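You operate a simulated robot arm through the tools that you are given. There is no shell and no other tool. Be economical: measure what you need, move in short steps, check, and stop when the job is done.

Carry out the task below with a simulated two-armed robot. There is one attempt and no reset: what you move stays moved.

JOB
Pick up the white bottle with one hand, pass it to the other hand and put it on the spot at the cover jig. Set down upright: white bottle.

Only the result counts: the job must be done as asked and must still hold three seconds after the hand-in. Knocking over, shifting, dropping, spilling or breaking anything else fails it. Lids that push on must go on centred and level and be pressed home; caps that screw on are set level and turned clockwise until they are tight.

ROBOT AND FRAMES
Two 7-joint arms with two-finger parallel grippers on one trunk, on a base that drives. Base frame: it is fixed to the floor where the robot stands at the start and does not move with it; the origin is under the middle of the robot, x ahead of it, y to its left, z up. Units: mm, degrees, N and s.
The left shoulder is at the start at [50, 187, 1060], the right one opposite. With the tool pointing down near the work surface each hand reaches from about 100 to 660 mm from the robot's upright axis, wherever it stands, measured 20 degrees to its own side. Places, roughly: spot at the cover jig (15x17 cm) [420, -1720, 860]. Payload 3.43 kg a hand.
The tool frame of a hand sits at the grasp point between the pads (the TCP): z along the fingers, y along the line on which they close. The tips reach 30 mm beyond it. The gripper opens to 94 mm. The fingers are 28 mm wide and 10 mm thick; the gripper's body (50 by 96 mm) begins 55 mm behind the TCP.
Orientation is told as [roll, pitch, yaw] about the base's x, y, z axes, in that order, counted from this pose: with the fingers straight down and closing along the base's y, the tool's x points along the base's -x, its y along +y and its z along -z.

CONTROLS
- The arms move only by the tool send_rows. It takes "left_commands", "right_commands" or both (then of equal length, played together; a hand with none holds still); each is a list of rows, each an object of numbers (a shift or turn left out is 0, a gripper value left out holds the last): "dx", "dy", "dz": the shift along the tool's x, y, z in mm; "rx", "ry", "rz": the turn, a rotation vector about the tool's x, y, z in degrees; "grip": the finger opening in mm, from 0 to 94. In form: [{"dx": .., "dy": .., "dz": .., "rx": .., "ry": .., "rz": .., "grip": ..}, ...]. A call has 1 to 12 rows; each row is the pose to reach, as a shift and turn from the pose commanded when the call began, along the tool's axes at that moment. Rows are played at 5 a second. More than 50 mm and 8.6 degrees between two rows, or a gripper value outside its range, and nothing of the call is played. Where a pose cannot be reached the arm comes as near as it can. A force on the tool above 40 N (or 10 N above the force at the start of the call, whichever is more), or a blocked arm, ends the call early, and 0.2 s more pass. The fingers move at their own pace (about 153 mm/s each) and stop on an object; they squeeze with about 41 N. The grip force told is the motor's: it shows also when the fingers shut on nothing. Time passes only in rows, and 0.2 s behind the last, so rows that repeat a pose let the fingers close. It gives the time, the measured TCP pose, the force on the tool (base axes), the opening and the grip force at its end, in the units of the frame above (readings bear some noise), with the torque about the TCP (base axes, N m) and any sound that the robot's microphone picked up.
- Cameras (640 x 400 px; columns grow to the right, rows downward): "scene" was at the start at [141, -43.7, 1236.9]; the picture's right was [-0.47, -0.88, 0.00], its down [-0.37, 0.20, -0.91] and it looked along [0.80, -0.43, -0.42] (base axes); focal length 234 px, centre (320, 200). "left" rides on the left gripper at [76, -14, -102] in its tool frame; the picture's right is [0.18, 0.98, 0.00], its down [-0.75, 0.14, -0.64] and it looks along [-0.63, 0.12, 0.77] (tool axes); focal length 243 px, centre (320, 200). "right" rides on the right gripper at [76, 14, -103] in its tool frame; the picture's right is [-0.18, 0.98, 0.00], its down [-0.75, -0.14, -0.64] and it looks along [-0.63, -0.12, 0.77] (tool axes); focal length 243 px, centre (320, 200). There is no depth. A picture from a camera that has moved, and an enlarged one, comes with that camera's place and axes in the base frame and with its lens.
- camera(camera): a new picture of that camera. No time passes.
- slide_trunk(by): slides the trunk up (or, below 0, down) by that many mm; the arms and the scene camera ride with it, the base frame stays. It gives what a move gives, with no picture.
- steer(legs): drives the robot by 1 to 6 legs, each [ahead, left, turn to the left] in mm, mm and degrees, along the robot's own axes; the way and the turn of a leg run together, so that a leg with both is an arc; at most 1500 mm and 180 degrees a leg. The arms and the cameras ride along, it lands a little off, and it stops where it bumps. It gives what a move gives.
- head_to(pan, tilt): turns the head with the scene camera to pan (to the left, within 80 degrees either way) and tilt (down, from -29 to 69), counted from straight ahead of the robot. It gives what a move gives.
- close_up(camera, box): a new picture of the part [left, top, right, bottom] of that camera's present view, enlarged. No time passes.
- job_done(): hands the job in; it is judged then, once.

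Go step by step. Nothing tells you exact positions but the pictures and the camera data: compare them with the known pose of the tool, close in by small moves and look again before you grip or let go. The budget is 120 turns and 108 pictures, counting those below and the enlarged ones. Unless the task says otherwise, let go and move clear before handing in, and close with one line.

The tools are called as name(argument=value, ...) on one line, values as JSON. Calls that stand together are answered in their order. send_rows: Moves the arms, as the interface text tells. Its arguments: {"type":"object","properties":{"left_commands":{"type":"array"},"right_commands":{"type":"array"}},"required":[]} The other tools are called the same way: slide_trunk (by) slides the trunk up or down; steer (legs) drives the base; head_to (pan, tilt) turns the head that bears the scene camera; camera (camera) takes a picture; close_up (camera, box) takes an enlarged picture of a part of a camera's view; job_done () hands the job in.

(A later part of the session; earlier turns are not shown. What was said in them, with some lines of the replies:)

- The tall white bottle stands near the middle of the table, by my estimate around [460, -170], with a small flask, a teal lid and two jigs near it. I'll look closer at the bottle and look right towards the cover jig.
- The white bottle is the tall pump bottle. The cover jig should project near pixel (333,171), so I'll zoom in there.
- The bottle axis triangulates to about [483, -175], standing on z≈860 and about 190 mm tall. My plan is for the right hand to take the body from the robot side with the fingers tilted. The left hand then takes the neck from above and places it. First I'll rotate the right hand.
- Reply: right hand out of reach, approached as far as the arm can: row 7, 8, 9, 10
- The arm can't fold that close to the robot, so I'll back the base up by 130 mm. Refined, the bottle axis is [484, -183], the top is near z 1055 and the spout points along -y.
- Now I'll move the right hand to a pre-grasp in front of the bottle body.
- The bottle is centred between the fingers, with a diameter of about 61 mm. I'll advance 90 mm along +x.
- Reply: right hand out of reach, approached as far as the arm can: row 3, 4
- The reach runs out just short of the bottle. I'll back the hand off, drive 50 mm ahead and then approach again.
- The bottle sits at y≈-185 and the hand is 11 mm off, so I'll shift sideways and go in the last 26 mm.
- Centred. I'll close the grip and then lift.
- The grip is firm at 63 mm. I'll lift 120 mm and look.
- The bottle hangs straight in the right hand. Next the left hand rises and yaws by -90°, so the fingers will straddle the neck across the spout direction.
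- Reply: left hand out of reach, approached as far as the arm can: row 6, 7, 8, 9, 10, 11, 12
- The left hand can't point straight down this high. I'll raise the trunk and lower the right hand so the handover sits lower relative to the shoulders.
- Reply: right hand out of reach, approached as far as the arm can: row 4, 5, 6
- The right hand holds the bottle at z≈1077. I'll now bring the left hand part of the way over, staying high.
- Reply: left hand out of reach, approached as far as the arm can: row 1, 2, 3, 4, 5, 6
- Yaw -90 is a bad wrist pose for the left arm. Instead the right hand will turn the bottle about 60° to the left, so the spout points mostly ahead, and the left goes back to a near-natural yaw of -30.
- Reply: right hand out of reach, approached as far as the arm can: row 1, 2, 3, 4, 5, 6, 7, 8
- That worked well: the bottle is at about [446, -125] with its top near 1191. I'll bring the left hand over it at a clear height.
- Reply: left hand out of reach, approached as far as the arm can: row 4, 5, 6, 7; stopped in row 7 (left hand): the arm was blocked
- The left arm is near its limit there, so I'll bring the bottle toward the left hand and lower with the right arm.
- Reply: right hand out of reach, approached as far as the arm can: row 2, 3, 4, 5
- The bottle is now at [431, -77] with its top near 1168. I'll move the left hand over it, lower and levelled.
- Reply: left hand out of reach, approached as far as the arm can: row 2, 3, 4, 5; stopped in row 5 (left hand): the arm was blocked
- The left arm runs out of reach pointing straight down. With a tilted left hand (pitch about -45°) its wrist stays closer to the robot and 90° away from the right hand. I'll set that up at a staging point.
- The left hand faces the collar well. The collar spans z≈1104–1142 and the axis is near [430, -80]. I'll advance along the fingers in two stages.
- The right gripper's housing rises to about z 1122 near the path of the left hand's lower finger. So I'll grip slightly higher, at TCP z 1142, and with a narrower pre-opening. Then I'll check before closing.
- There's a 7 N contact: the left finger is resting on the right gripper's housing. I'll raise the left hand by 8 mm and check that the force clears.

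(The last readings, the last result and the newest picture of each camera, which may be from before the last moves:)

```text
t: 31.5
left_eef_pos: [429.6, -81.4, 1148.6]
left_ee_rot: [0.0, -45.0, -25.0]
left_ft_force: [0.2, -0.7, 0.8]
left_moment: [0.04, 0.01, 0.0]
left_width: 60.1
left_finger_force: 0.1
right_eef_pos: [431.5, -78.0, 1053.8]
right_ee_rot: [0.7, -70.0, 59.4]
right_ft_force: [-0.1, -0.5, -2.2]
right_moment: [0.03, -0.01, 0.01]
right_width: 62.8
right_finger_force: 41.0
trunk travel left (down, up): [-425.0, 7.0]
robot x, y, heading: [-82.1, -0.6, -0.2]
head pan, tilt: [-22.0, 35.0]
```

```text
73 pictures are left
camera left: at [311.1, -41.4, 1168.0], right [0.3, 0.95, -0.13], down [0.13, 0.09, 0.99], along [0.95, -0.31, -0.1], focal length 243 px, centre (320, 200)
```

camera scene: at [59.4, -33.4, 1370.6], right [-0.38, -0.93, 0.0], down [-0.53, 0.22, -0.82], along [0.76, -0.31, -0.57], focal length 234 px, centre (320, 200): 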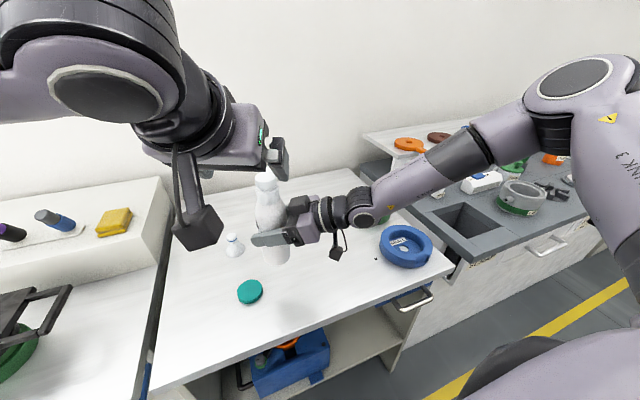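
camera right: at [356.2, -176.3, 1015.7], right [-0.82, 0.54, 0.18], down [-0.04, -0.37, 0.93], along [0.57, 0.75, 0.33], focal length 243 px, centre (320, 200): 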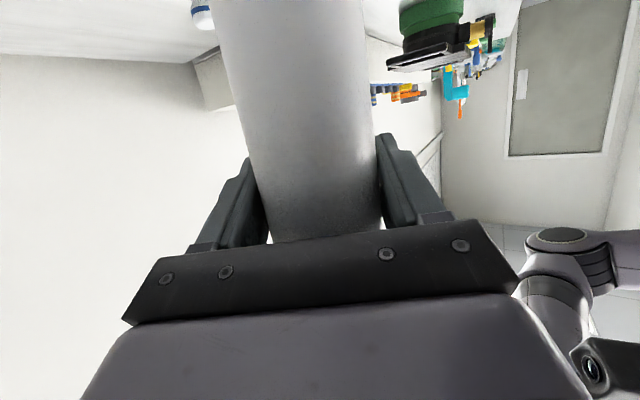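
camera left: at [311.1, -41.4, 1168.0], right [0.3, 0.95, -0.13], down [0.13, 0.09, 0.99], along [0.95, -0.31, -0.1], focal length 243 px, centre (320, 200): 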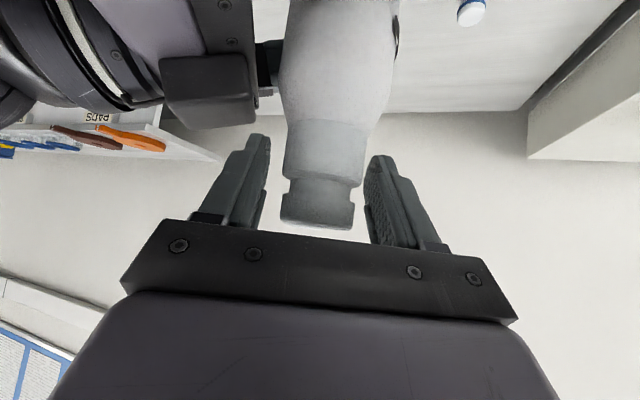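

The contact is gone and the collar is centred between the left fingers. Closing the left grip now.

send_rows(left_commands=[{"grip": 52}, {"grip": 47}, {"grip": 42}, {"grip": 30}, {"grip": 20}, {"grip": 20}])

camera(camera="left")

```text
t: 32.9
left_eef_pos: [431.0, -81.8, 1147.9]
left_ee_rot: [0.0, -45.0, -25.1]
left_ft_force: [-1.9, -2.2, 0.0]
left_moment: [-0.06, 0.01, -0.21]
left_width: 44.2
left_finger_force: 40.3
right_eef_pos: [429.4, -78.2, 1052.5]
right_ee_rot: [0.8, -69.9, 59.4]
right_ft_force: [0.3, 1.8, -1.6]
right_moment: [-0.08, 0.1, 0.25]
right_width: 62.7
right_finger_force: 41.2
trunk travel left (down, up): [-425.0, 7.0]
robot x, y, heading: [-85.1, 1.1, -0.2]
head pan, tilt: [-22.0, 35.0]
```

```text
72 pictures are left
camera left: at [311.3, -41.4, 1168.3], right [0.3, 0.95, -0.13], down [0.13, 0.09, 0.99], along [0.95, -0.31, -0.1], focal length 243 px, centre (320, 200)
```

left: 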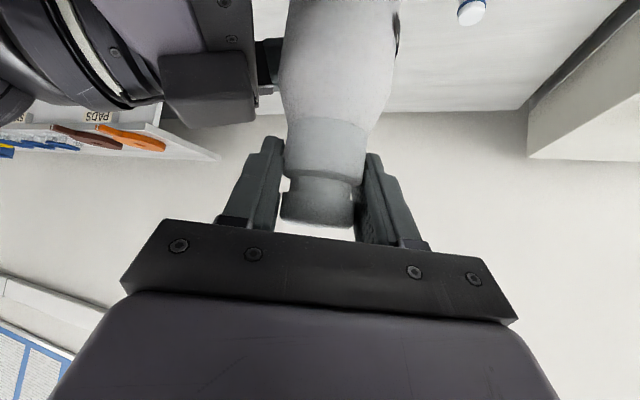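

The left hand holds the collar at 44 mm with 40 N. I'll release the right hand and see whether the bottle stays put.

send_rows(right_commands=[{"grip": 68}, {"grip": 75}, {"grip": 85}, {"grip": 94}, {"grip": 94}])

camera(camera="left")

camera(camera="right")

```text
t: 34.1
left_eef_pos: [431.9, -81.6, 1148.4]
left_ee_rot: [0.0, -45.0, -25.1]
left_ft_force: [0.6, 0.3, 0.5]
left_moment: [0.01, -0.02, -0.03]
left_width: 44.1
left_finger_force: 41.1
right_eef_pos: [430.6, -77.8, 1053.1]
right_ee_rot: [0.9, -70.0, 59.3]
right_ft_force: [-0.3, 0.4, -0.1]
right_moment: [-0.04, -0.02, -0.01]
right_width: 93.9
right_finger_force: 0.0
trunk travel left (down, up): [-425.0, 7.0]
robot x, y, heading: [-85.5, -1.2, -0.0]
head pan, tilt: [-22.0, 35.0]
```

```text
71 pictures are left
camera left: at [311.5, -41.3, 1168.3], right [0.3, 0.95, -0.13], down [0.13, 0.09, 0.99], along [0.95, -0.31, -0.1], focal length 243 px, centre (320, 200)
```

left: 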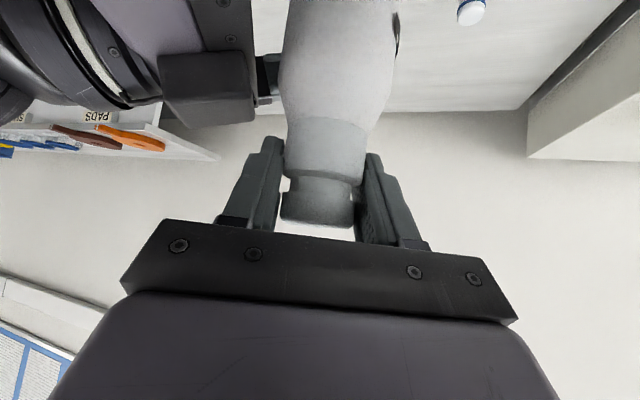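

```text
70 pictures are left
camera right: at [357.0, -176.4, 1016.4], right [-0.82, 0.54, 0.18], down [-0.05, -0.37, 0.93], along [0.57, 0.75, 0.33], focal length 243 px, centre (320, 200)
```

right: 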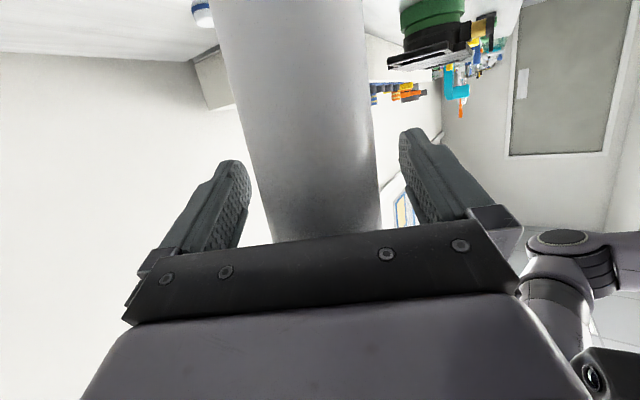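

The bottle stays in the left hand. I'll retreat the right hand horizontally, clear of it.

send_rows(right_commands=[{"dx": 12, "dz": -28}, {"dx": 22, "dz": -56}, {"dx": 32, "dz": -84}, {"dx": 43, "dz": -113}, {"dx": 43, "dz": -113}])

camera(camera="scene")

camera(camera="right")

```text
t: 35.3
left_eef_pos: [432.1, -80.9, 1149.8]
left_ee_rot: [0.0, -44.9, -25.0]
left_ft_force: [0.0, 0.0, 1.4]
left_moment: [-0.01, 0.0, -0.01]
left_width: 44.0
left_finger_force: 40.9
right_eef_pos: [370.1, -184.9, 1050.0]
right_ee_rot: [0.9, -70.0, 59.4]
right_ft_force: [0.7, -0.4, 0.6]
right_moment: [-0.02, -0.01, 0.03]
right_width: 93.8
right_finger_force: 0.0
trunk travel left (down, up): [-425.0, 7.0]
robot x, y, heading: [-85.0, 1.0, -0.1]
head pan, tilt: [-22.0, 35.0]
```

```text
69 pictures are left
camera scene: at [59.5, -33.1, 1370.6], right [-0.38, -0.93, 0.0], down [-0.53, 0.22, -0.82], along [0.76, -0.31, -0.57], focal length 234 px, centre (320, 200)
```

scene: 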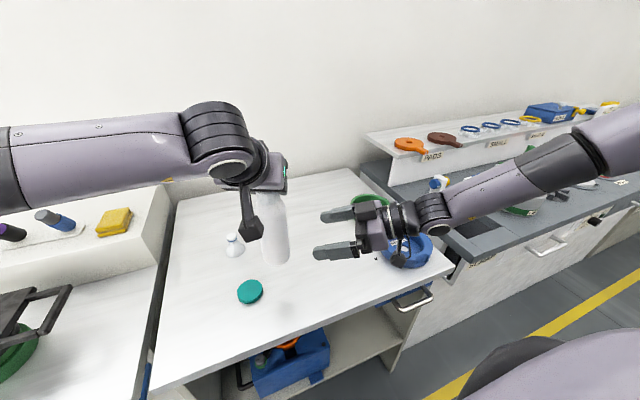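

```text
68 pictures are left
camera right: at [296.6, -283.0, 1014.3], right [-0.82, 0.54, 0.18], down [-0.05, -0.37, 0.93], along [0.57, 0.75, 0.33], focal length 243 px, centre (320, 200)
```

right: 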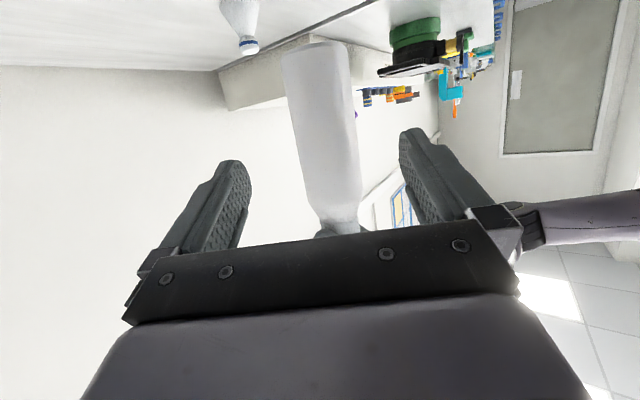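

The handover is complete. I'll back off the bench, tuck the right hand up, and look toward the jig area before driving right.

steer(legs=[[-260, 0, 0]])

send_rows(right_commands=[{"rx": 7.05, "rz": 2.56, "dx": -18, "dy": -5, "dz": -16}, {"rx": 14.1, "rz": 5.12, "dx": -36, "dy": -10, "dz": -32}, {"rx": 21.15, "rz": 7.7, "dx": -54, "dy": -15, "dz": -48}, {"rx": 28.2, "rz": 10.25, "dx": -72, "dy": -20, "dz": -64}, {"rx": 35.25, "rz": 12.8, "dx": -90, "dy": -25, "dz": -80}, {"rx": 42.3, "rz": 15.4, "dx": -108, "dy": -30, "dz": -96}, {"rx": 49.35, "rz": 17.9, "dx": -126, "dy": -35, "dz": -112}, {"rx": 56.4, "rz": 20.5, "dx": -145, "dy": -40, "dz": -127}, {"rx": 56.4, "rz": 20.5, "dx": -145, "dy": -40, "dz": -127}])

head_to(pan=-65, tilt=15)

camera(camera="scene")

```text
t: 37.2
left_eef_pos: [168.6, -82.3, 1149.8]
left_ee_rot: [0.0, -45.0, -25.2]
left_ft_force: [-0.5, 0.1, -0.4]
left_moment: [0.0, 0.0, 0.0]
left_width: 43.9
left_finger_force: 40.5
right_eef_pos: [107.3, -185.1, 1051.6]
right_ee_rot: [0.7, -70.0, 59.4]
right_ft_force: [-0.3, -0.8, -0.1]
right_moment: [-0.03, 0.03, 0.01]
right_width: 94.3
right_finger_force: 0.0
trunk travel left (down, up): [-425.0, 7.0]
robot x, y, heading: [-341.9, 2.3, -0.2]
head pan, tilt: [-22.0, 35.0]
```

```text
t: 39.2
left_eef_pos: [168.5, -81.3, 1148.8]
left_ee_rot: [0.0, -45.1, -25.1]
left_ft_force: [-0.3, 0.4, -0.4]
left_moment: [0.01, -0.02, 0.0]
left_width: 43.6
left_finger_force: 41.0
right_eef_pos: [106.5, -267.4, 1229.5]
right_ee_rot: [0.3, -69.6, -0.4]
right_ft_force: [-0.4, 0.0, 1.2]
right_moment: [-0.02, 0.02, 0.01]
right_width: 94.3
right_finger_force: 0.1
right hand out of reach, approached as far as the arm can: row 2
trunk travel left (down, up): [-425.0, 7.0]
robot x, y, heading: [-343.3, 1.5, -0.4]
head pan, tilt: [-22.0, 35.0]
```

```text
t: 40.3
left_eef_pos: [169.2, -82.3, 1148.7]
left_ee_rot: [0.1, -44.9, -25.2]
left_ft_force: [-1.2, -0.2, -0.5]
left_moment: [-0.01, 0.0, -0.02]
left_width: 43.5
left_finger_force: 40.7
right_eef_pos: [106.2, -266.2, 1229.6]
right_ee_rot: [0.3, -69.7, -0.2]
right_ft_force: [-0.9, 0.7, 0.7]
right_moment: [0.02, 0.01, 0.0]
right_width: 94.0
right_finger_force: 0.0
trunk travel left (down, up): [-425.0, 7.0]
robot x, y, heading: [-343.3, 2.6, -0.3]
head pan, tilt: [-65.0, 15.0]
```

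```text
67 pictures are left
camera scene: at [-245.3, -84.1, 1402.6], right [-0.91, -0.42, 0.0], down [-0.11, 0.24, -0.97], along [0.41, -0.88, -0.26], focal length 234 px, centre (320, 200)
```

scene: 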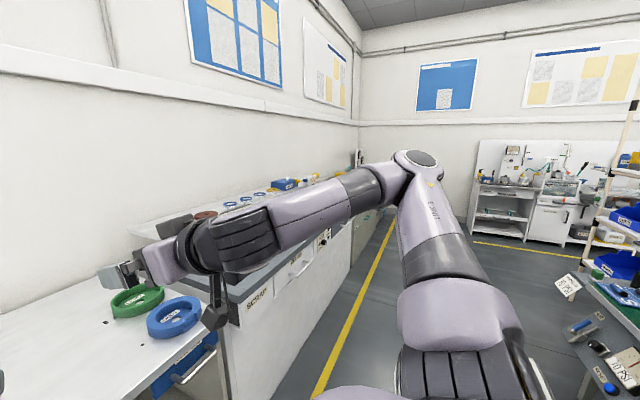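

There is a bench behind on the right, at about x<-620. I'll go ahead 70 mm to split the clearance and drive right 1000 mm, then look.

steer(legs=[[70, 0, 0], [0, -1000, 0]])

head_to(pan=-45, tilt=28)

camera(camera="scene")

camera(camera="right")

```text
t: 46.0
left_eef_pos: [233.9, -1069.1, 1149.5]
left_ee_rot: [0.0, -44.9, -25.3]
left_ft_force: [0.1, -0.4, -2.3]
left_moment: [0.0, 0.0, -0.03]
left_width: 43.2
left_finger_force: 40.3
right_eef_pos: [168.7, -1254.1, 1230.3]
right_ee_rot: [0.2, -69.8, -0.6]
right_ft_force: [0.3, -0.6, 0.0]
right_moment: [0.03, 0.0, 0.04]
right_width: 94.0
right_finger_force: 0.1
trunk travel left (down, up): [-425.0, 7.0]
robot x, y, heading: [-279.1, -983.2, -0.6]
head pan, tilt: [-65.0, 15.0]
```

```text
t: 46.9
left_eef_pos: [234.5, -1068.6, 1148.7]
left_ee_rot: [0.0, -44.9, -25.3]
left_ft_force: [0.3, -0.4, -0.8]
left_moment: [0.01, 0.0, -0.01]
left_width: 43.2
left_finger_force: 40.6
right_eef_pos: [170.1, -1253.6, 1229.4]
right_ee_rot: [0.2, -69.7, -0.5]
right_ft_force: [-0.8, -0.4, -0.3]
right_moment: [-0.03, -0.01, -0.01]
right_width: 94.1
right_finger_force: 0.0
trunk travel left (down, up): [-425.0, 7.0]
robot x, y, heading: [-280.7, -982.0, -0.5]
head pan, tilt: [-45.0, 28.0]
```

```text
66 pictures are left
camera scene: at [-156.3, -1049.9, 1381.6], right [-0.71, -0.7, 0.0], down [-0.33, 0.33, -0.88], along [0.62, -0.63, -0.47], focal length 234 px, centre (320, 200)
```

scene: 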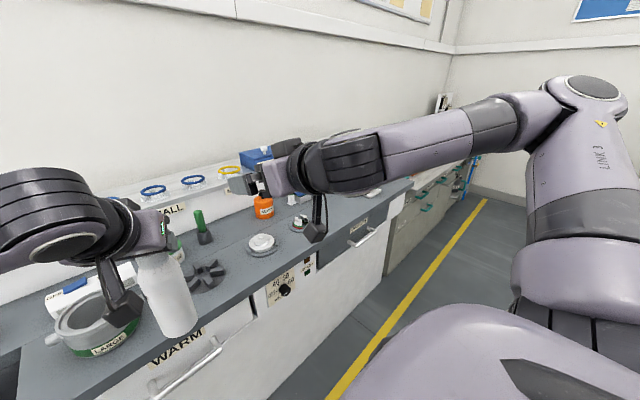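

```text
65 pictures are left
camera right: at [47.4, -1238.5, 1194.5], right [0.07, 0.98, 0.17], down [-0.34, -0.14, 0.93], along [0.94, -0.12, 0.33], focal length 243 px, centre (320, 200)
```

right: 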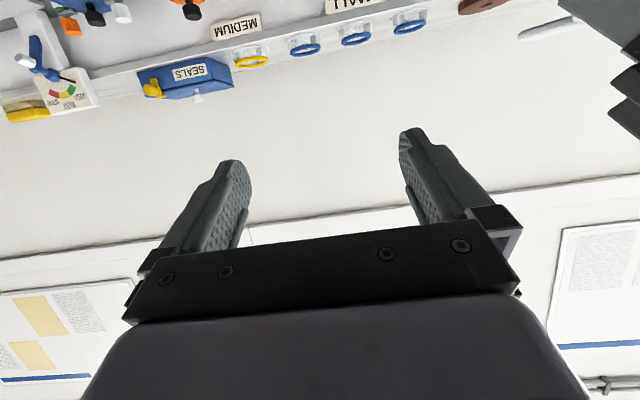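

Continuing right by 600 mm along the bench, then I'll look at the spot.

steer(legs=[[0, -600, 0.5]])

head_to(pan=-18, tilt=38)

camera(camera="scene")

camera(camera="left")

```text
t: 50.2
left_eef_pos: [230.6, -1661.3, 1148.0]
left_ee_rot: [-0.1, -44.8, -25.1]
left_ft_force: [-0.3, 0.1, -1.2]
left_moment: [0.0, -0.02, -0.02]
left_width: 43.0
left_finger_force: 41.2
right_eef_pos: [167.9, -1847.0, 1229.7]
right_ee_rot: [0.2, -69.7, -0.3]
right_ft_force: [0.3, -0.8, 0.7]
right_moment: [-0.02, 0.02, 0.03]
right_width: 94.2
right_finger_force: 0.1
trunk travel left (down, up): [-425.0, 7.0]
robot x, y, heading: [-285.5, -1579.6, -0.5]
head pan, tilt: [-45.0, 28.0]
```

```text
t: 51.1
left_eef_pos: [229.8, -1660.4, 1149.0]
left_ee_rot: [0.1, -44.9, -25.0]
left_ft_force: [-0.5, 0.0, -2.0]
left_moment: [-0.01, 0.02, 0.0]
left_width: 42.9
left_finger_force: 40.8
right_eef_pos: [167.2, -1846.9, 1229.3]
right_ee_rot: [0.3, -69.6, -0.1]
right_ft_force: [-0.7, -0.7, 0.2]
right_moment: [0.02, -0.02, 0.0]
right_width: 93.9
right_finger_force: 0.1
trunk travel left (down, up): [-425.0, 7.0]
robot x, y, heading: [-285.8, -1577.1, -0.1]
head pan, tilt: [-18.0, 38.0]
```

```text
64 pictures are left
camera scene: at [-141.8, -1606.8, 1366.0], right [-0.31, -0.95, 0.0], down [-0.58, 0.19, -0.79], along [0.75, -0.25, -0.62], focal length 234 px, centre (320, 200)
```

scene: 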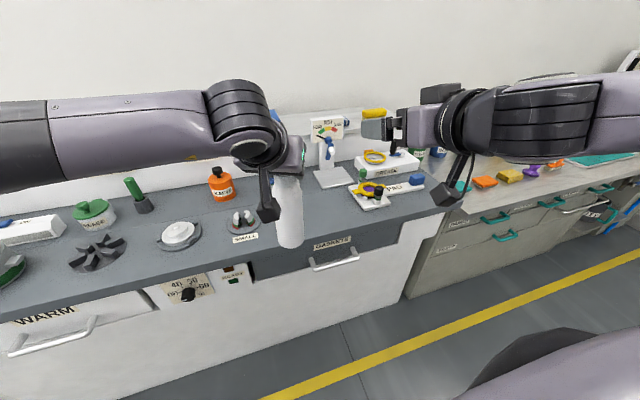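

```text
63 pictures are left
camera left: at [110.1, -1621.2, 1168.1], right [0.3, 0.95, -0.13], down [0.13, 0.09, 0.99], along [0.95, -0.31, -0.1], focal length 243 px, centre (320, 200)
```

left: 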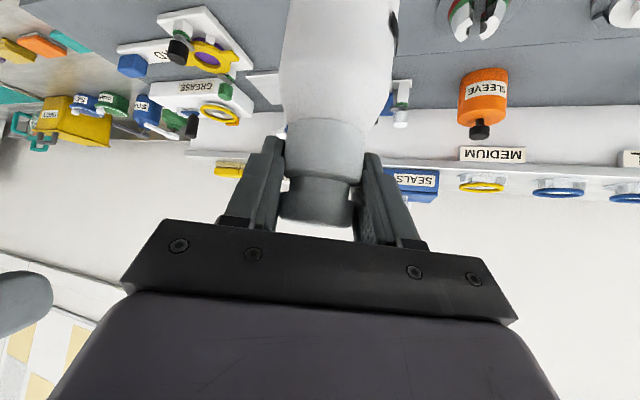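

The spot should project near (300,216), right behind the bottle. Zooming in.

close_up(camera="scene", box=[200, 140, 440, 290])

```text
2.67 times, centred on (320, 215) of scene
camera zoom: at [-141.8, -1606.8, 1366.0], right [-0.31, -0.95, 0.0], down [-0.58, 0.19, -0.79], along [0.75, -0.25, -0.62], focal length 625 px, centre (320, 160)
```

zoom: 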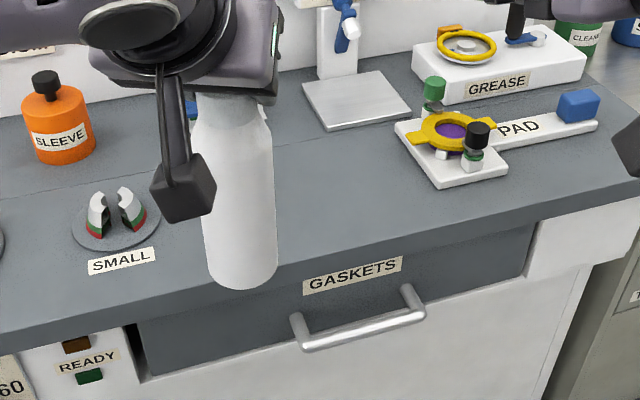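

I need an unobstructed view of the spot, so I'll shift the base 200 mm left and look again.

steer(legs=[[0, 200, 0]])

camera(camera="scene")

close_up(camera="scene", box=[280, 130, 480, 255])

```text
t: 52.7
left_eef_pos: [230.8, -1463.5, 1148.4]
left_ee_rot: [-0.2, -45.0, -25.1]
left_ft_force: [-0.9, -0.2, -2.4]
left_moment: [-0.04, 0.04, -0.03]
left_width: 42.6
left_finger_force: 41.3
right_eef_pos: [166.8, -1650.2, 1230.0]
right_ee_rot: [0.0, -69.9, -0.2]
right_ft_force: [-0.3, -0.7, -1.3]
right_moment: [0.0, -0.01, -0.02]
right_width: 94.1
right_finger_force: 0.0
trunk travel left (down, up): [-425.0, 7.0]
robot x, y, heading: [-284.9, -1379.5, -0.5]
head pan, tilt: [-18.0, 38.0]
```

```text
61 pictures are left
camera scene: at [-140.9, -1408.5, 1366.0], right [-0.31, -0.95, 0.0], down [-0.58, 0.19, -0.79], along [0.75, -0.25, -0.62], focal length 234 px, centre (320, 200)
```

scene: 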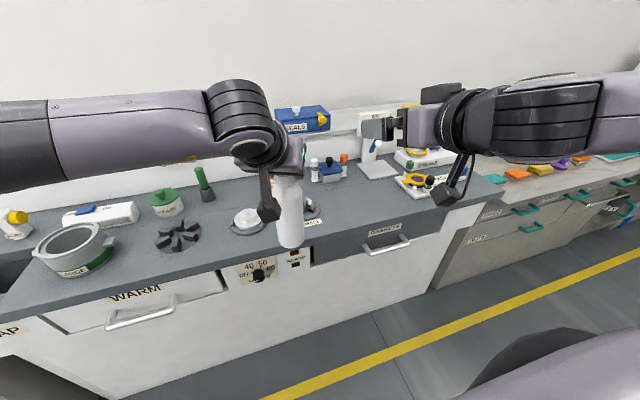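

```text
3.20 times, centred on (380, 192) of scene
camera zoom: at [-140.9, -1408.5, 1366.0], right [-0.31, -0.95, 0.0], down [-0.58, 0.19, -0.79], along [0.75, -0.25, -0.62], focal length 750 px, centre (128, 224)
```

zoom: 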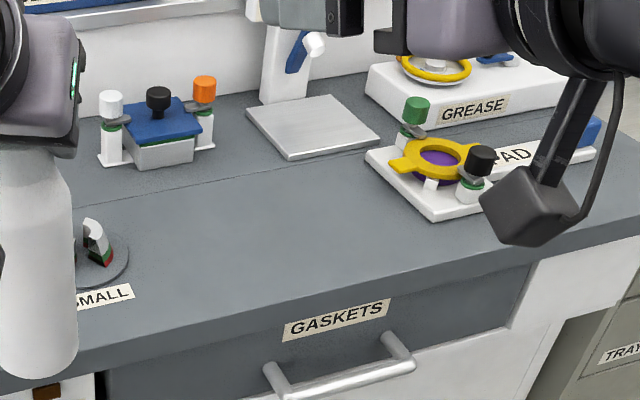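

The spot at [420, -1720] is the bare area right of the SMALL jig and left of the grease jig. The grip opening is creeping (44.2 to 42.6 mm), so I'll drive into line without delay and check the grip.

steer(legs=[[0, -257, 0.3]])

camera(camera="left")

camera(camera="scene")

```text
t: 54.6
left_eef_pos: [229.6, -1720.2, 1147.9]
left_ee_rot: [0.0, -44.8, -24.9]
left_ft_force: [-0.6, -0.9, -2.2]
left_moment: [-0.01, 0.02, 0.05]
left_width: 42.7
left_finger_force: 40.9
right_eef_pos: [167.7, -1906.4, 1230.2]
right_ee_rot: [0.4, -69.9, -0.1]
right_ft_force: [0.7, -0.6, -0.8]
right_moment: [-0.02, 0.01, 0.01]
right_width: 94.0
right_finger_force: 0.0
trunk travel left (down, up): [-425.0, 7.0]
robot x, y, heading: [-282.8, -1641.2, 0.0]
head pan, tilt: [-18.0, 38.0]
```

```text
59 pictures are left
camera left: at [110.3, -1680.9, 1168.1], right [0.29, 0.95, -0.13], down [0.13, 0.09, 0.99], along [0.95, -0.31, -0.1], focal length 243 px, centre (320, 200)
```

left: 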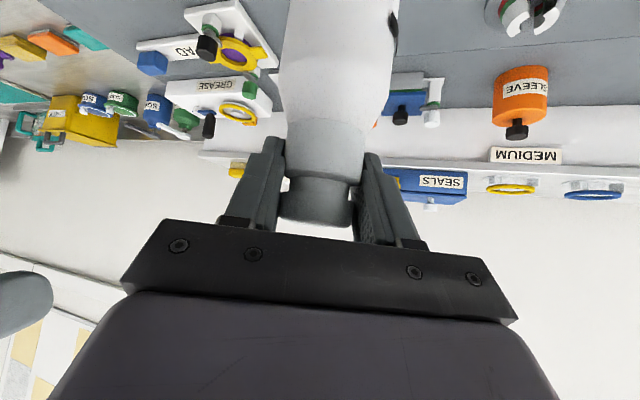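

```text
58 pictures are left
camera scene: at [-141.6, -1667.4, 1366.0], right [-0.31, -0.95, 0.0], down [-0.59, 0.19, -0.79], along [0.75, -0.24, -0.62], focal length 234 px, centre (320, 200)
```

scene: 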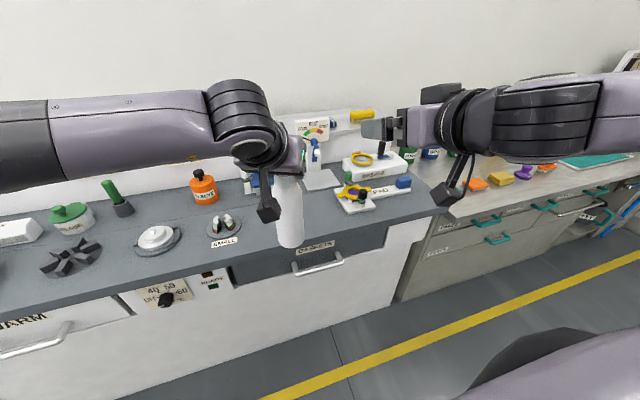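

The bottle hangs upright and the grip is stable at 42.7 mm. I'll drive ahead 190 mm over the spot at full height.

steer(legs=[[191, 0, 0]])

camera(camera="scene")

camera(camera="left")

camera(camera="right")

```text
t: 56.2
left_eef_pos: [423.5, -1718.8, 1148.5]
left_ee_rot: [0.0, -44.9, -24.9]
left_ft_force: [0.5, 0.5, -2.8]
left_moment: [0.01, 0.04, -0.01]
left_width: 42.7
left_finger_force: 40.9
right_eef_pos: [361.3, -1905.6, 1229.4]
right_ee_rot: [0.2, -69.7, 0.1]
right_ft_force: [0.5, -0.2, -0.3]
right_moment: [0.04, 0.0, 0.0]
right_width: 93.8
right_finger_force: 0.1
trunk travel left (down, up): [-425.0, 7.0]
robot x, y, heading: [-89.3, -1640.2, 0.2]
head pan, tilt: [-18.0, 38.0]
```

```text
57 pictures are left
camera scene: at [52.2, -1666.5, 1365.9], right [-0.31, -0.95, 0.0], down [-0.59, 0.19, -0.79], along [0.75, -0.24, -0.62], focal length 234 px, centre (320, 200)
```

scene: 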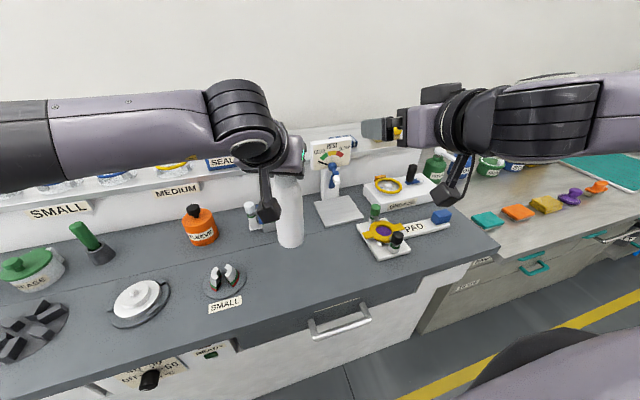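

```text
56 pictures are left
camera left: at [303.9, -1679.9, 1167.8], right [0.29, 0.95, -0.13], down [0.13, 0.09, 0.99], along [0.95, -0.31, -0.1], focal length 243 px, centre (320, 200)
```

left: 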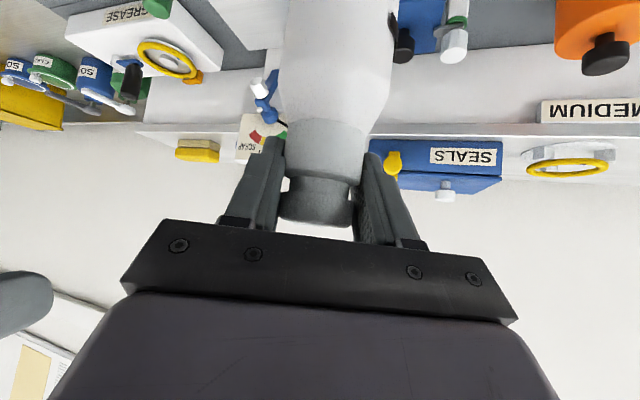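

```text
55 pictures are left
camera right: at [239.8, -1891.0, 1194.2], right [0.06, 0.98, 0.17], down [-0.34, -0.14, 0.93], along [0.94, -0.11, 0.33], focal length 243 px, centre (320, 200)
```

right: 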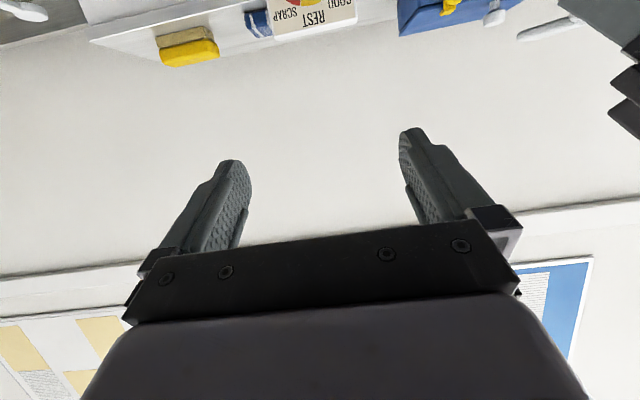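

The bottle is over the spot at [423, -1719] with clear bench beneath it. I'll lower the trunk 100 mm and check the gap.

slide_trunk(by=-100)

close_up(camera="scene", box=[200, 140, 400, 265])

```text
t: 57.5
left_eef_pos: [423.3, -1718.2, 1048.6]
left_ee_rot: [0.0, -45.0, -24.8]
left_ft_force: [0.0, -0.1, -2.5]
left_moment: [0.04, -0.01, -0.05]
left_width: 42.4
left_finger_force: 41.1
right_eef_pos: [360.8, -1904.9, 1129.9]
right_ee_rot: [0.1, -69.9, 0.1]
right_ft_force: [0.1, 1.3, 0.2]
right_moment: [-0.02, 0.01, 0.01]
right_width: 94.1
right_finger_force: 0.0
trunk travel left (down, up): [-325.0, 107.0]
robot x, y, heading: [-87.1, -1640.1, -0.1]
head pan, tilt: [-18.0, 38.0]
```

```text
3.20 times, centred on (300, 202) of scene
camera zoom: at [51.2, -1666.5, 1266.1], right [-0.31, -0.95, 0.0], down [-0.59, 0.19, -0.79], along [0.75, -0.24, -0.62], focal length 750 px, centre (384, 192)
```

zoom: 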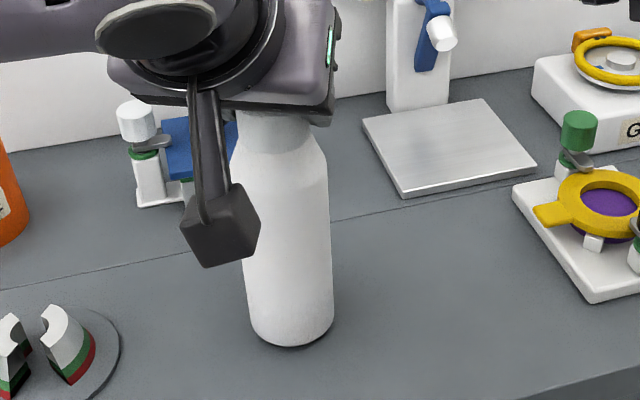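

A small gap remains. I'll lower in fine steps with the arm and watch the force.

send_rows(left_commands=[{"dx": 3, "dz": 3}, {"dx": 5.7, "dz": 5.7}, {"dx": 5.7, "dz": 5.7}])

send_rows(left_commands=[{"dx": 1.4, "dz": 1.4}, {"dx": 1.4, "dz": 1.4}])

send_rows(left_commands=[{"dx": 1.4, "dz": 1.4}, {"dx": 1.4, "dz": 1.4}])

```text
t: 58.3
left_eef_pos: [421.4, -1719.3, 1046.1]
left_ee_rot: [-0.2, -45.8, -24.7]
left_ft_force: [-0.8, 2.1, 28.4]
left_moment: [0.31, 0.4, -0.02]
left_width: 42.3
left_finger_force: 41.0
right_eef_pos: [358.4, -1904.5, 1133.4]
right_ee_rot: [0.0, -69.9, 0.1]
right_ft_force: [-0.1, 0.0, 0.0]
right_moment: [-0.04, -0.02, 0.02]
right_width: 93.8
right_finger_force: 0.1
trunk travel left (down, up): [-325.0, 107.0]
robot x, y, heading: [-93.9, -1636.4, 0.0]
head pan, tilt: [-18.0, 38.0]
```

```text
t: 58.9
left_eef_pos: [421.7, -1720.0, 1043.2]
left_ee_rot: [-0.1, -45.6, -24.8]
left_ft_force: [-1.1, 3.0, 29.5]
left_moment: [0.12, -0.09, 0.07]
left_width: 40.9
left_finger_force: 40.7
right_eef_pos: [359.4, -1904.8, 1131.9]
right_ee_rot: [0.0, -69.9, 0.3]
right_ft_force: [0.5, -0.7, -0.6]
right_moment: [-0.01, 0.01, 0.0]
right_width: 94.0
right_finger_force: 0.1
trunk travel left (down, up): [-325.0, 107.0]
robot x, y, heading: [-91.6, -1637.9, -0.0]
head pan, tilt: [-18.0, 38.0]
```

```text
t: 59.5
left_eef_pos: [421.0, -1718.9, 1042.7]
left_ee_rot: [0.0, -45.8, -24.8]
left_ft_force: [-2.6, 4.8, 33.4]
left_moment: [0.49, 0.43, 0.09]
left_width: 40.7
left_finger_force: 40.6
right_eef_pos: [359.0, -1903.7, 1133.0]
right_ee_rot: [0.0, -69.9, 0.3]
right_ft_force: [0.4, -0.3, 0.1]
right_moment: [-0.02, 0.02, 0.01]
right_width: 94.0
right_finger_force: 0.1
trunk travel left (down, up): [-325.0, 107.0]
robot x, y, heading: [-92.9, -1640.5, -0.3]
head pan, tilt: [-18.0, 38.0]
```

Contact came earlier than expected and I'm now pressing with 33 N. I'll ease up 4 mm until the load is light.

send_rows(left_commands=[{"dx": -1.4, "dz": -1.4}, {"dx": -2.8, "dz": -2.8}, {"dx": -2.8, "dz": -2.8}])

close_up(camera="scene", box=[200, 140, 400, 265])

camera(camera="left")

```text
t: 60.3
left_eef_pos: [422.2, -1719.0, 1044.7]
left_ee_rot: [0.0, -45.3, -25.0]
left_ft_force: [1.1, -0.1, 21.4]
left_moment: [-0.47, -0.5, -0.01]
left_width: 41.1
left_finger_force: 40.9
right_eef_pos: [358.2, -1904.5, 1131.3]
right_ee_rot: [0.1, -69.9, 0.2]
right_ft_force: [0.1, 0.8, -0.5]
right_moment: [-0.03, -0.02, -0.01]
right_width: 94.1
right_finger_force: 0.2
trunk travel left (down, up): [-325.0, 107.0]
robot x, y, heading: [-92.5, -1642.7, 0.1]
head pan, tilt: [-18.0, 38.0]
```

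```text
3.20 times, centred on (300, 202) of scene
camera zoom: at [49.5, -1666.2, 1266.3], right [-0.31, -0.95, 0.0], down [-0.58, 0.19, -0.79], along [0.75, -0.24, -0.61], focal length 750 px, centre (384, 192)
```

zoom: 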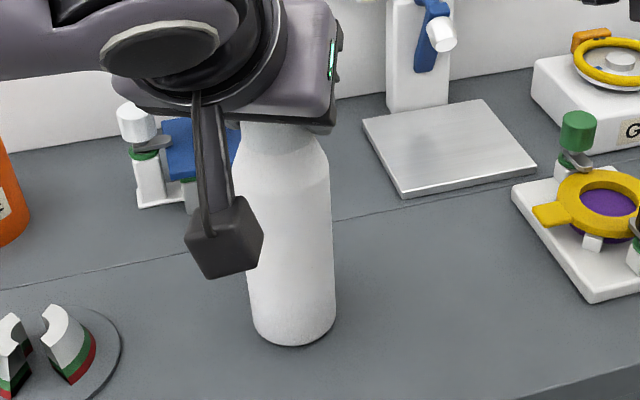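

```text
52 pictures are left
camera left: at [301.9, -1680.3, 1062.1], right [0.3, 0.95, -0.13], down [0.13, 0.1, 0.99], along [0.95, -0.31, -0.09], focal length 243 px, centre (320, 200)
```

left: 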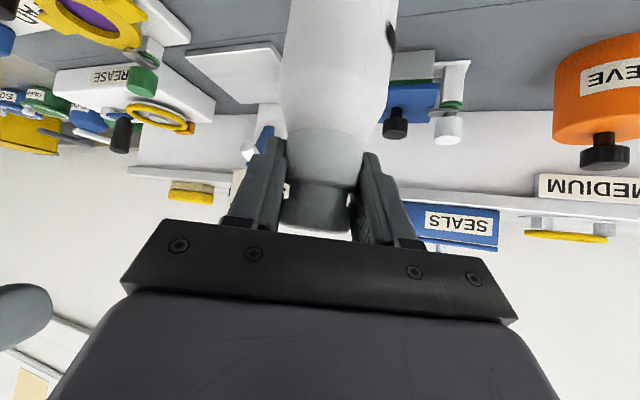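

There's still 21 N of load, so I'll ease up a bit more before releasing.

send_rows(left_commands=[{"dx": -1, "dz": -1}, {"dx": -2, "dz": -2}, {"dx": -2, "dz": -2}])

```text
t: 61.1
left_eef_pos: [423.3, -1719.7, 1043.7]
left_ee_rot: [0.0, -45.0, -24.8]
left_ft_force: [1.7, -1.2, 13.1]
left_moment: [-0.58, -0.62, -0.02]
left_width: 41.1
left_finger_force: 41.4
right_eef_pos: [360.1, -1904.5, 1130.6]
right_ee_rot: [0.1, -69.8, 0.1]
right_ft_force: [0.0, 0.3, -0.7]
right_moment: [0.0, -0.01, -0.02]
right_width: 94.1
right_finger_force: 0.1
trunk travel left (down, up): [-325.0, 107.0]
robot x, y, heading: [-87.8, -1640.5, 0.1]
head pan, tilt: [-18.0, 38.0]
```

send_rows(left_commands=[{"dx": -0.8, "dz": -0.8}, {"dx": -1.6, "dz": -1.6}, {"dx": -1.6, "dz": -1.6}])

close_up(camera="scene", box=[240, 190, 320, 255])

```text
t: 61.9
left_eef_pos: [422.4, -1717.8, 1044.9]
left_ee_rot: [0.1, -44.7, -24.9]
left_ft_force: [-0.5, -0.4, 0.3]
left_moment: [-0.18, 0.02, -0.06]
left_width: 40.9
left_finger_force: 41.1
right_eef_pos: [360.6, -1904.8, 1129.5]
right_ee_rot: [0.2, -69.9, 0.0]
right_ft_force: [0.3, -0.4, 0.6]
right_moment: [0.03, -0.03, 0.01]
right_width: 93.9
right_finger_force: 0.1
trunk travel left (down, up): [-325.0, 107.0]
robot x, y, heading: [-91.2, -1637.9, 0.0]
head pan, tilt: [-18.0, 38.0]
```

```text
6.15 times, centred on (280, 222) of scene
camera zoom: at [51.1, -1666.5, 1265.9], right [-0.31, -0.95, 0.0], down [-0.59, 0.19, -0.79], along [0.75, -0.24, -0.62], focal length 1441 px, centre (566, 62)
```

zoom: 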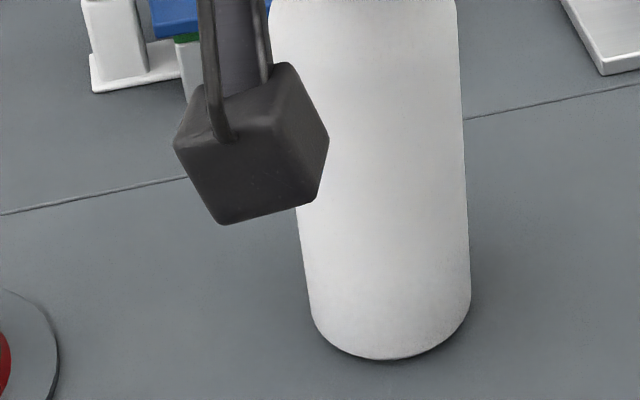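

The load is near zero, with the bottle resting on the bench. I'll open the left fingers gently.

send_rows(left_commands=[{"grip": 42}, {"grip": 44}, {"grip": 47}, {"grip": 51}, {"grip": 56}, {"grip": 61}, {"grip": 66}, {"grip": 66}])

camera(camera="left")

close_up(camera="scene", box=[200, 140, 400, 265])

```text
t: 63.7
left_eef_pos: [422.9, -1718.6, 1045.8]
left_ee_rot: [-0.1, -45.1, -24.8]
left_ft_force: [0.4, -0.5, 0.6]
left_moment: [-0.03, 0.01, 0.0]
left_width: 66.1
left_finger_force: 0.1
right_eef_pos: [360.3, -1906.0, 1129.9]
right_ee_rot: [0.1, -69.7, 0.2]
right_ft_force: [-0.3, -1.0, -0.1]
right_moment: [0.03, 0.05, 0.0]
right_width: 93.9
right_finger_force: 0.0
trunk travel left (down, up): [-325.0, 107.0]
robot x, y, heading: [-89.2, -1638.4, -0.1]
head pan, tilt: [-18.0, 38.0]
```

```text
50 pictures are left
camera left: at [303.1, -1679.4, 1065.2], right [0.29, 0.95, -0.13], down [0.13, 0.09, 0.99], along [0.95, -0.31, -0.1], focal length 243 px, centre (320, 200)
```

left: 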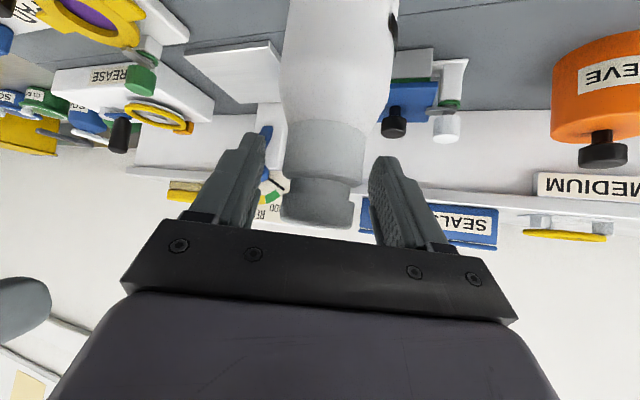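

```text
3.20 times, centred on (300, 202) of scene
camera zoom: at [51.2, -1666.5, 1266.1], right [-0.31, -0.95, 0.0], down [-0.59, 0.19, -0.79], along [0.75, -0.24, -0.62], focal length 750 px, centre (384, 192)
```

zoom: 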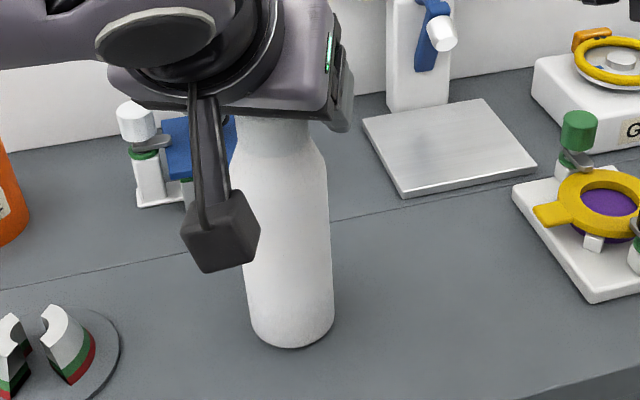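

The bottle stands on its own. I'll withdraw the left hand along its fingers.

send_rows(left_commands=[{"dz": -15}, {"dz": -40}, {"dz": -70}, {"dz": -100}, {"dz": -130}, {"dz": -130}])

camera(camera="scene")

camera(camera="left")

```text
t: 65.1
left_eef_pos: [339.7, -1681.0, 1138.2]
left_ee_rot: [0.0, -45.0, -24.7]
left_ft_force: [0.8, 0.4, 0.2]
left_moment: [-0.02, -0.01, 0.01]
left_width: 66.3
left_finger_force: 0.0
right_eef_pos: [360.1, -1905.8, 1131.5]
right_ee_rot: [0.1, -69.9, 0.1]
right_ft_force: [0.4, -0.3, 0.0]
right_moment: [0.0, -0.01, -0.04]
right_width: 93.9
right_finger_force: 0.1
trunk travel left (down, up): [-325.0, 107.0]
robot x, y, heading: [-92.6, -1638.2, -0.1]
head pan, tilt: [-18.0, 38.0]
```

```text
48 pictures are left
camera scene: at [51.3, -1666.5, 1266.0], right [-0.31, -0.95, 0.0], down [-0.59, 0.19, -0.79], along [0.75, -0.24, -0.62], focal length 234 px, centre (320, 200)
```

scene: 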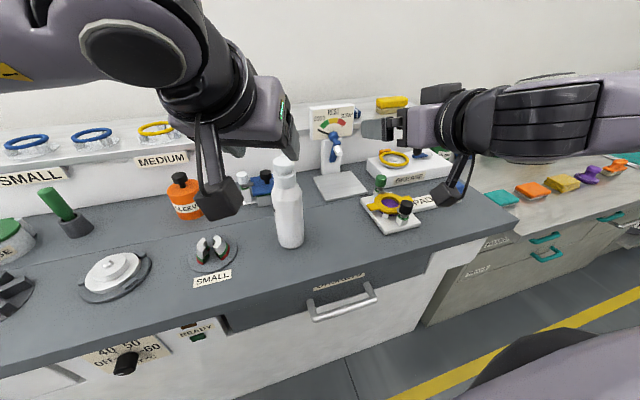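

```text
47 pictures are left
camera left: at [219.4, -1642.7, 1157.9], right [0.29, 0.95, -0.13], down [0.13, 0.09, 0.99], along [0.95, -0.31, -0.1], focal length 243 px, centre (320, 200)
```

left: 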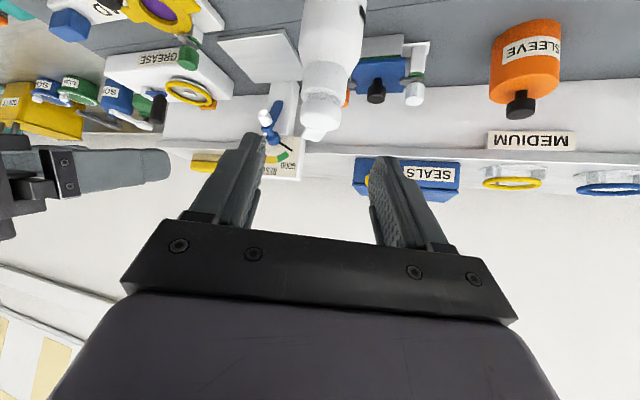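

The bottle stands upright on the bench at about [420, -1717], matching the spot. Both hands are clear and nothing else has been moved, so I'll hand it in.

job_done()

```text
The job is handed in.
```

I picked up the white bottle with the right hand, passed it to the left hand, and set it upright on the spot at the cover jig. It stands at about [420, -1717], against the given spot of [420, -1720]. I pressed it onto the bench with about 33 N while setting it down, then eased off before letting go. After release it stood on its own, with both hands clear and nothing else visibly moved.
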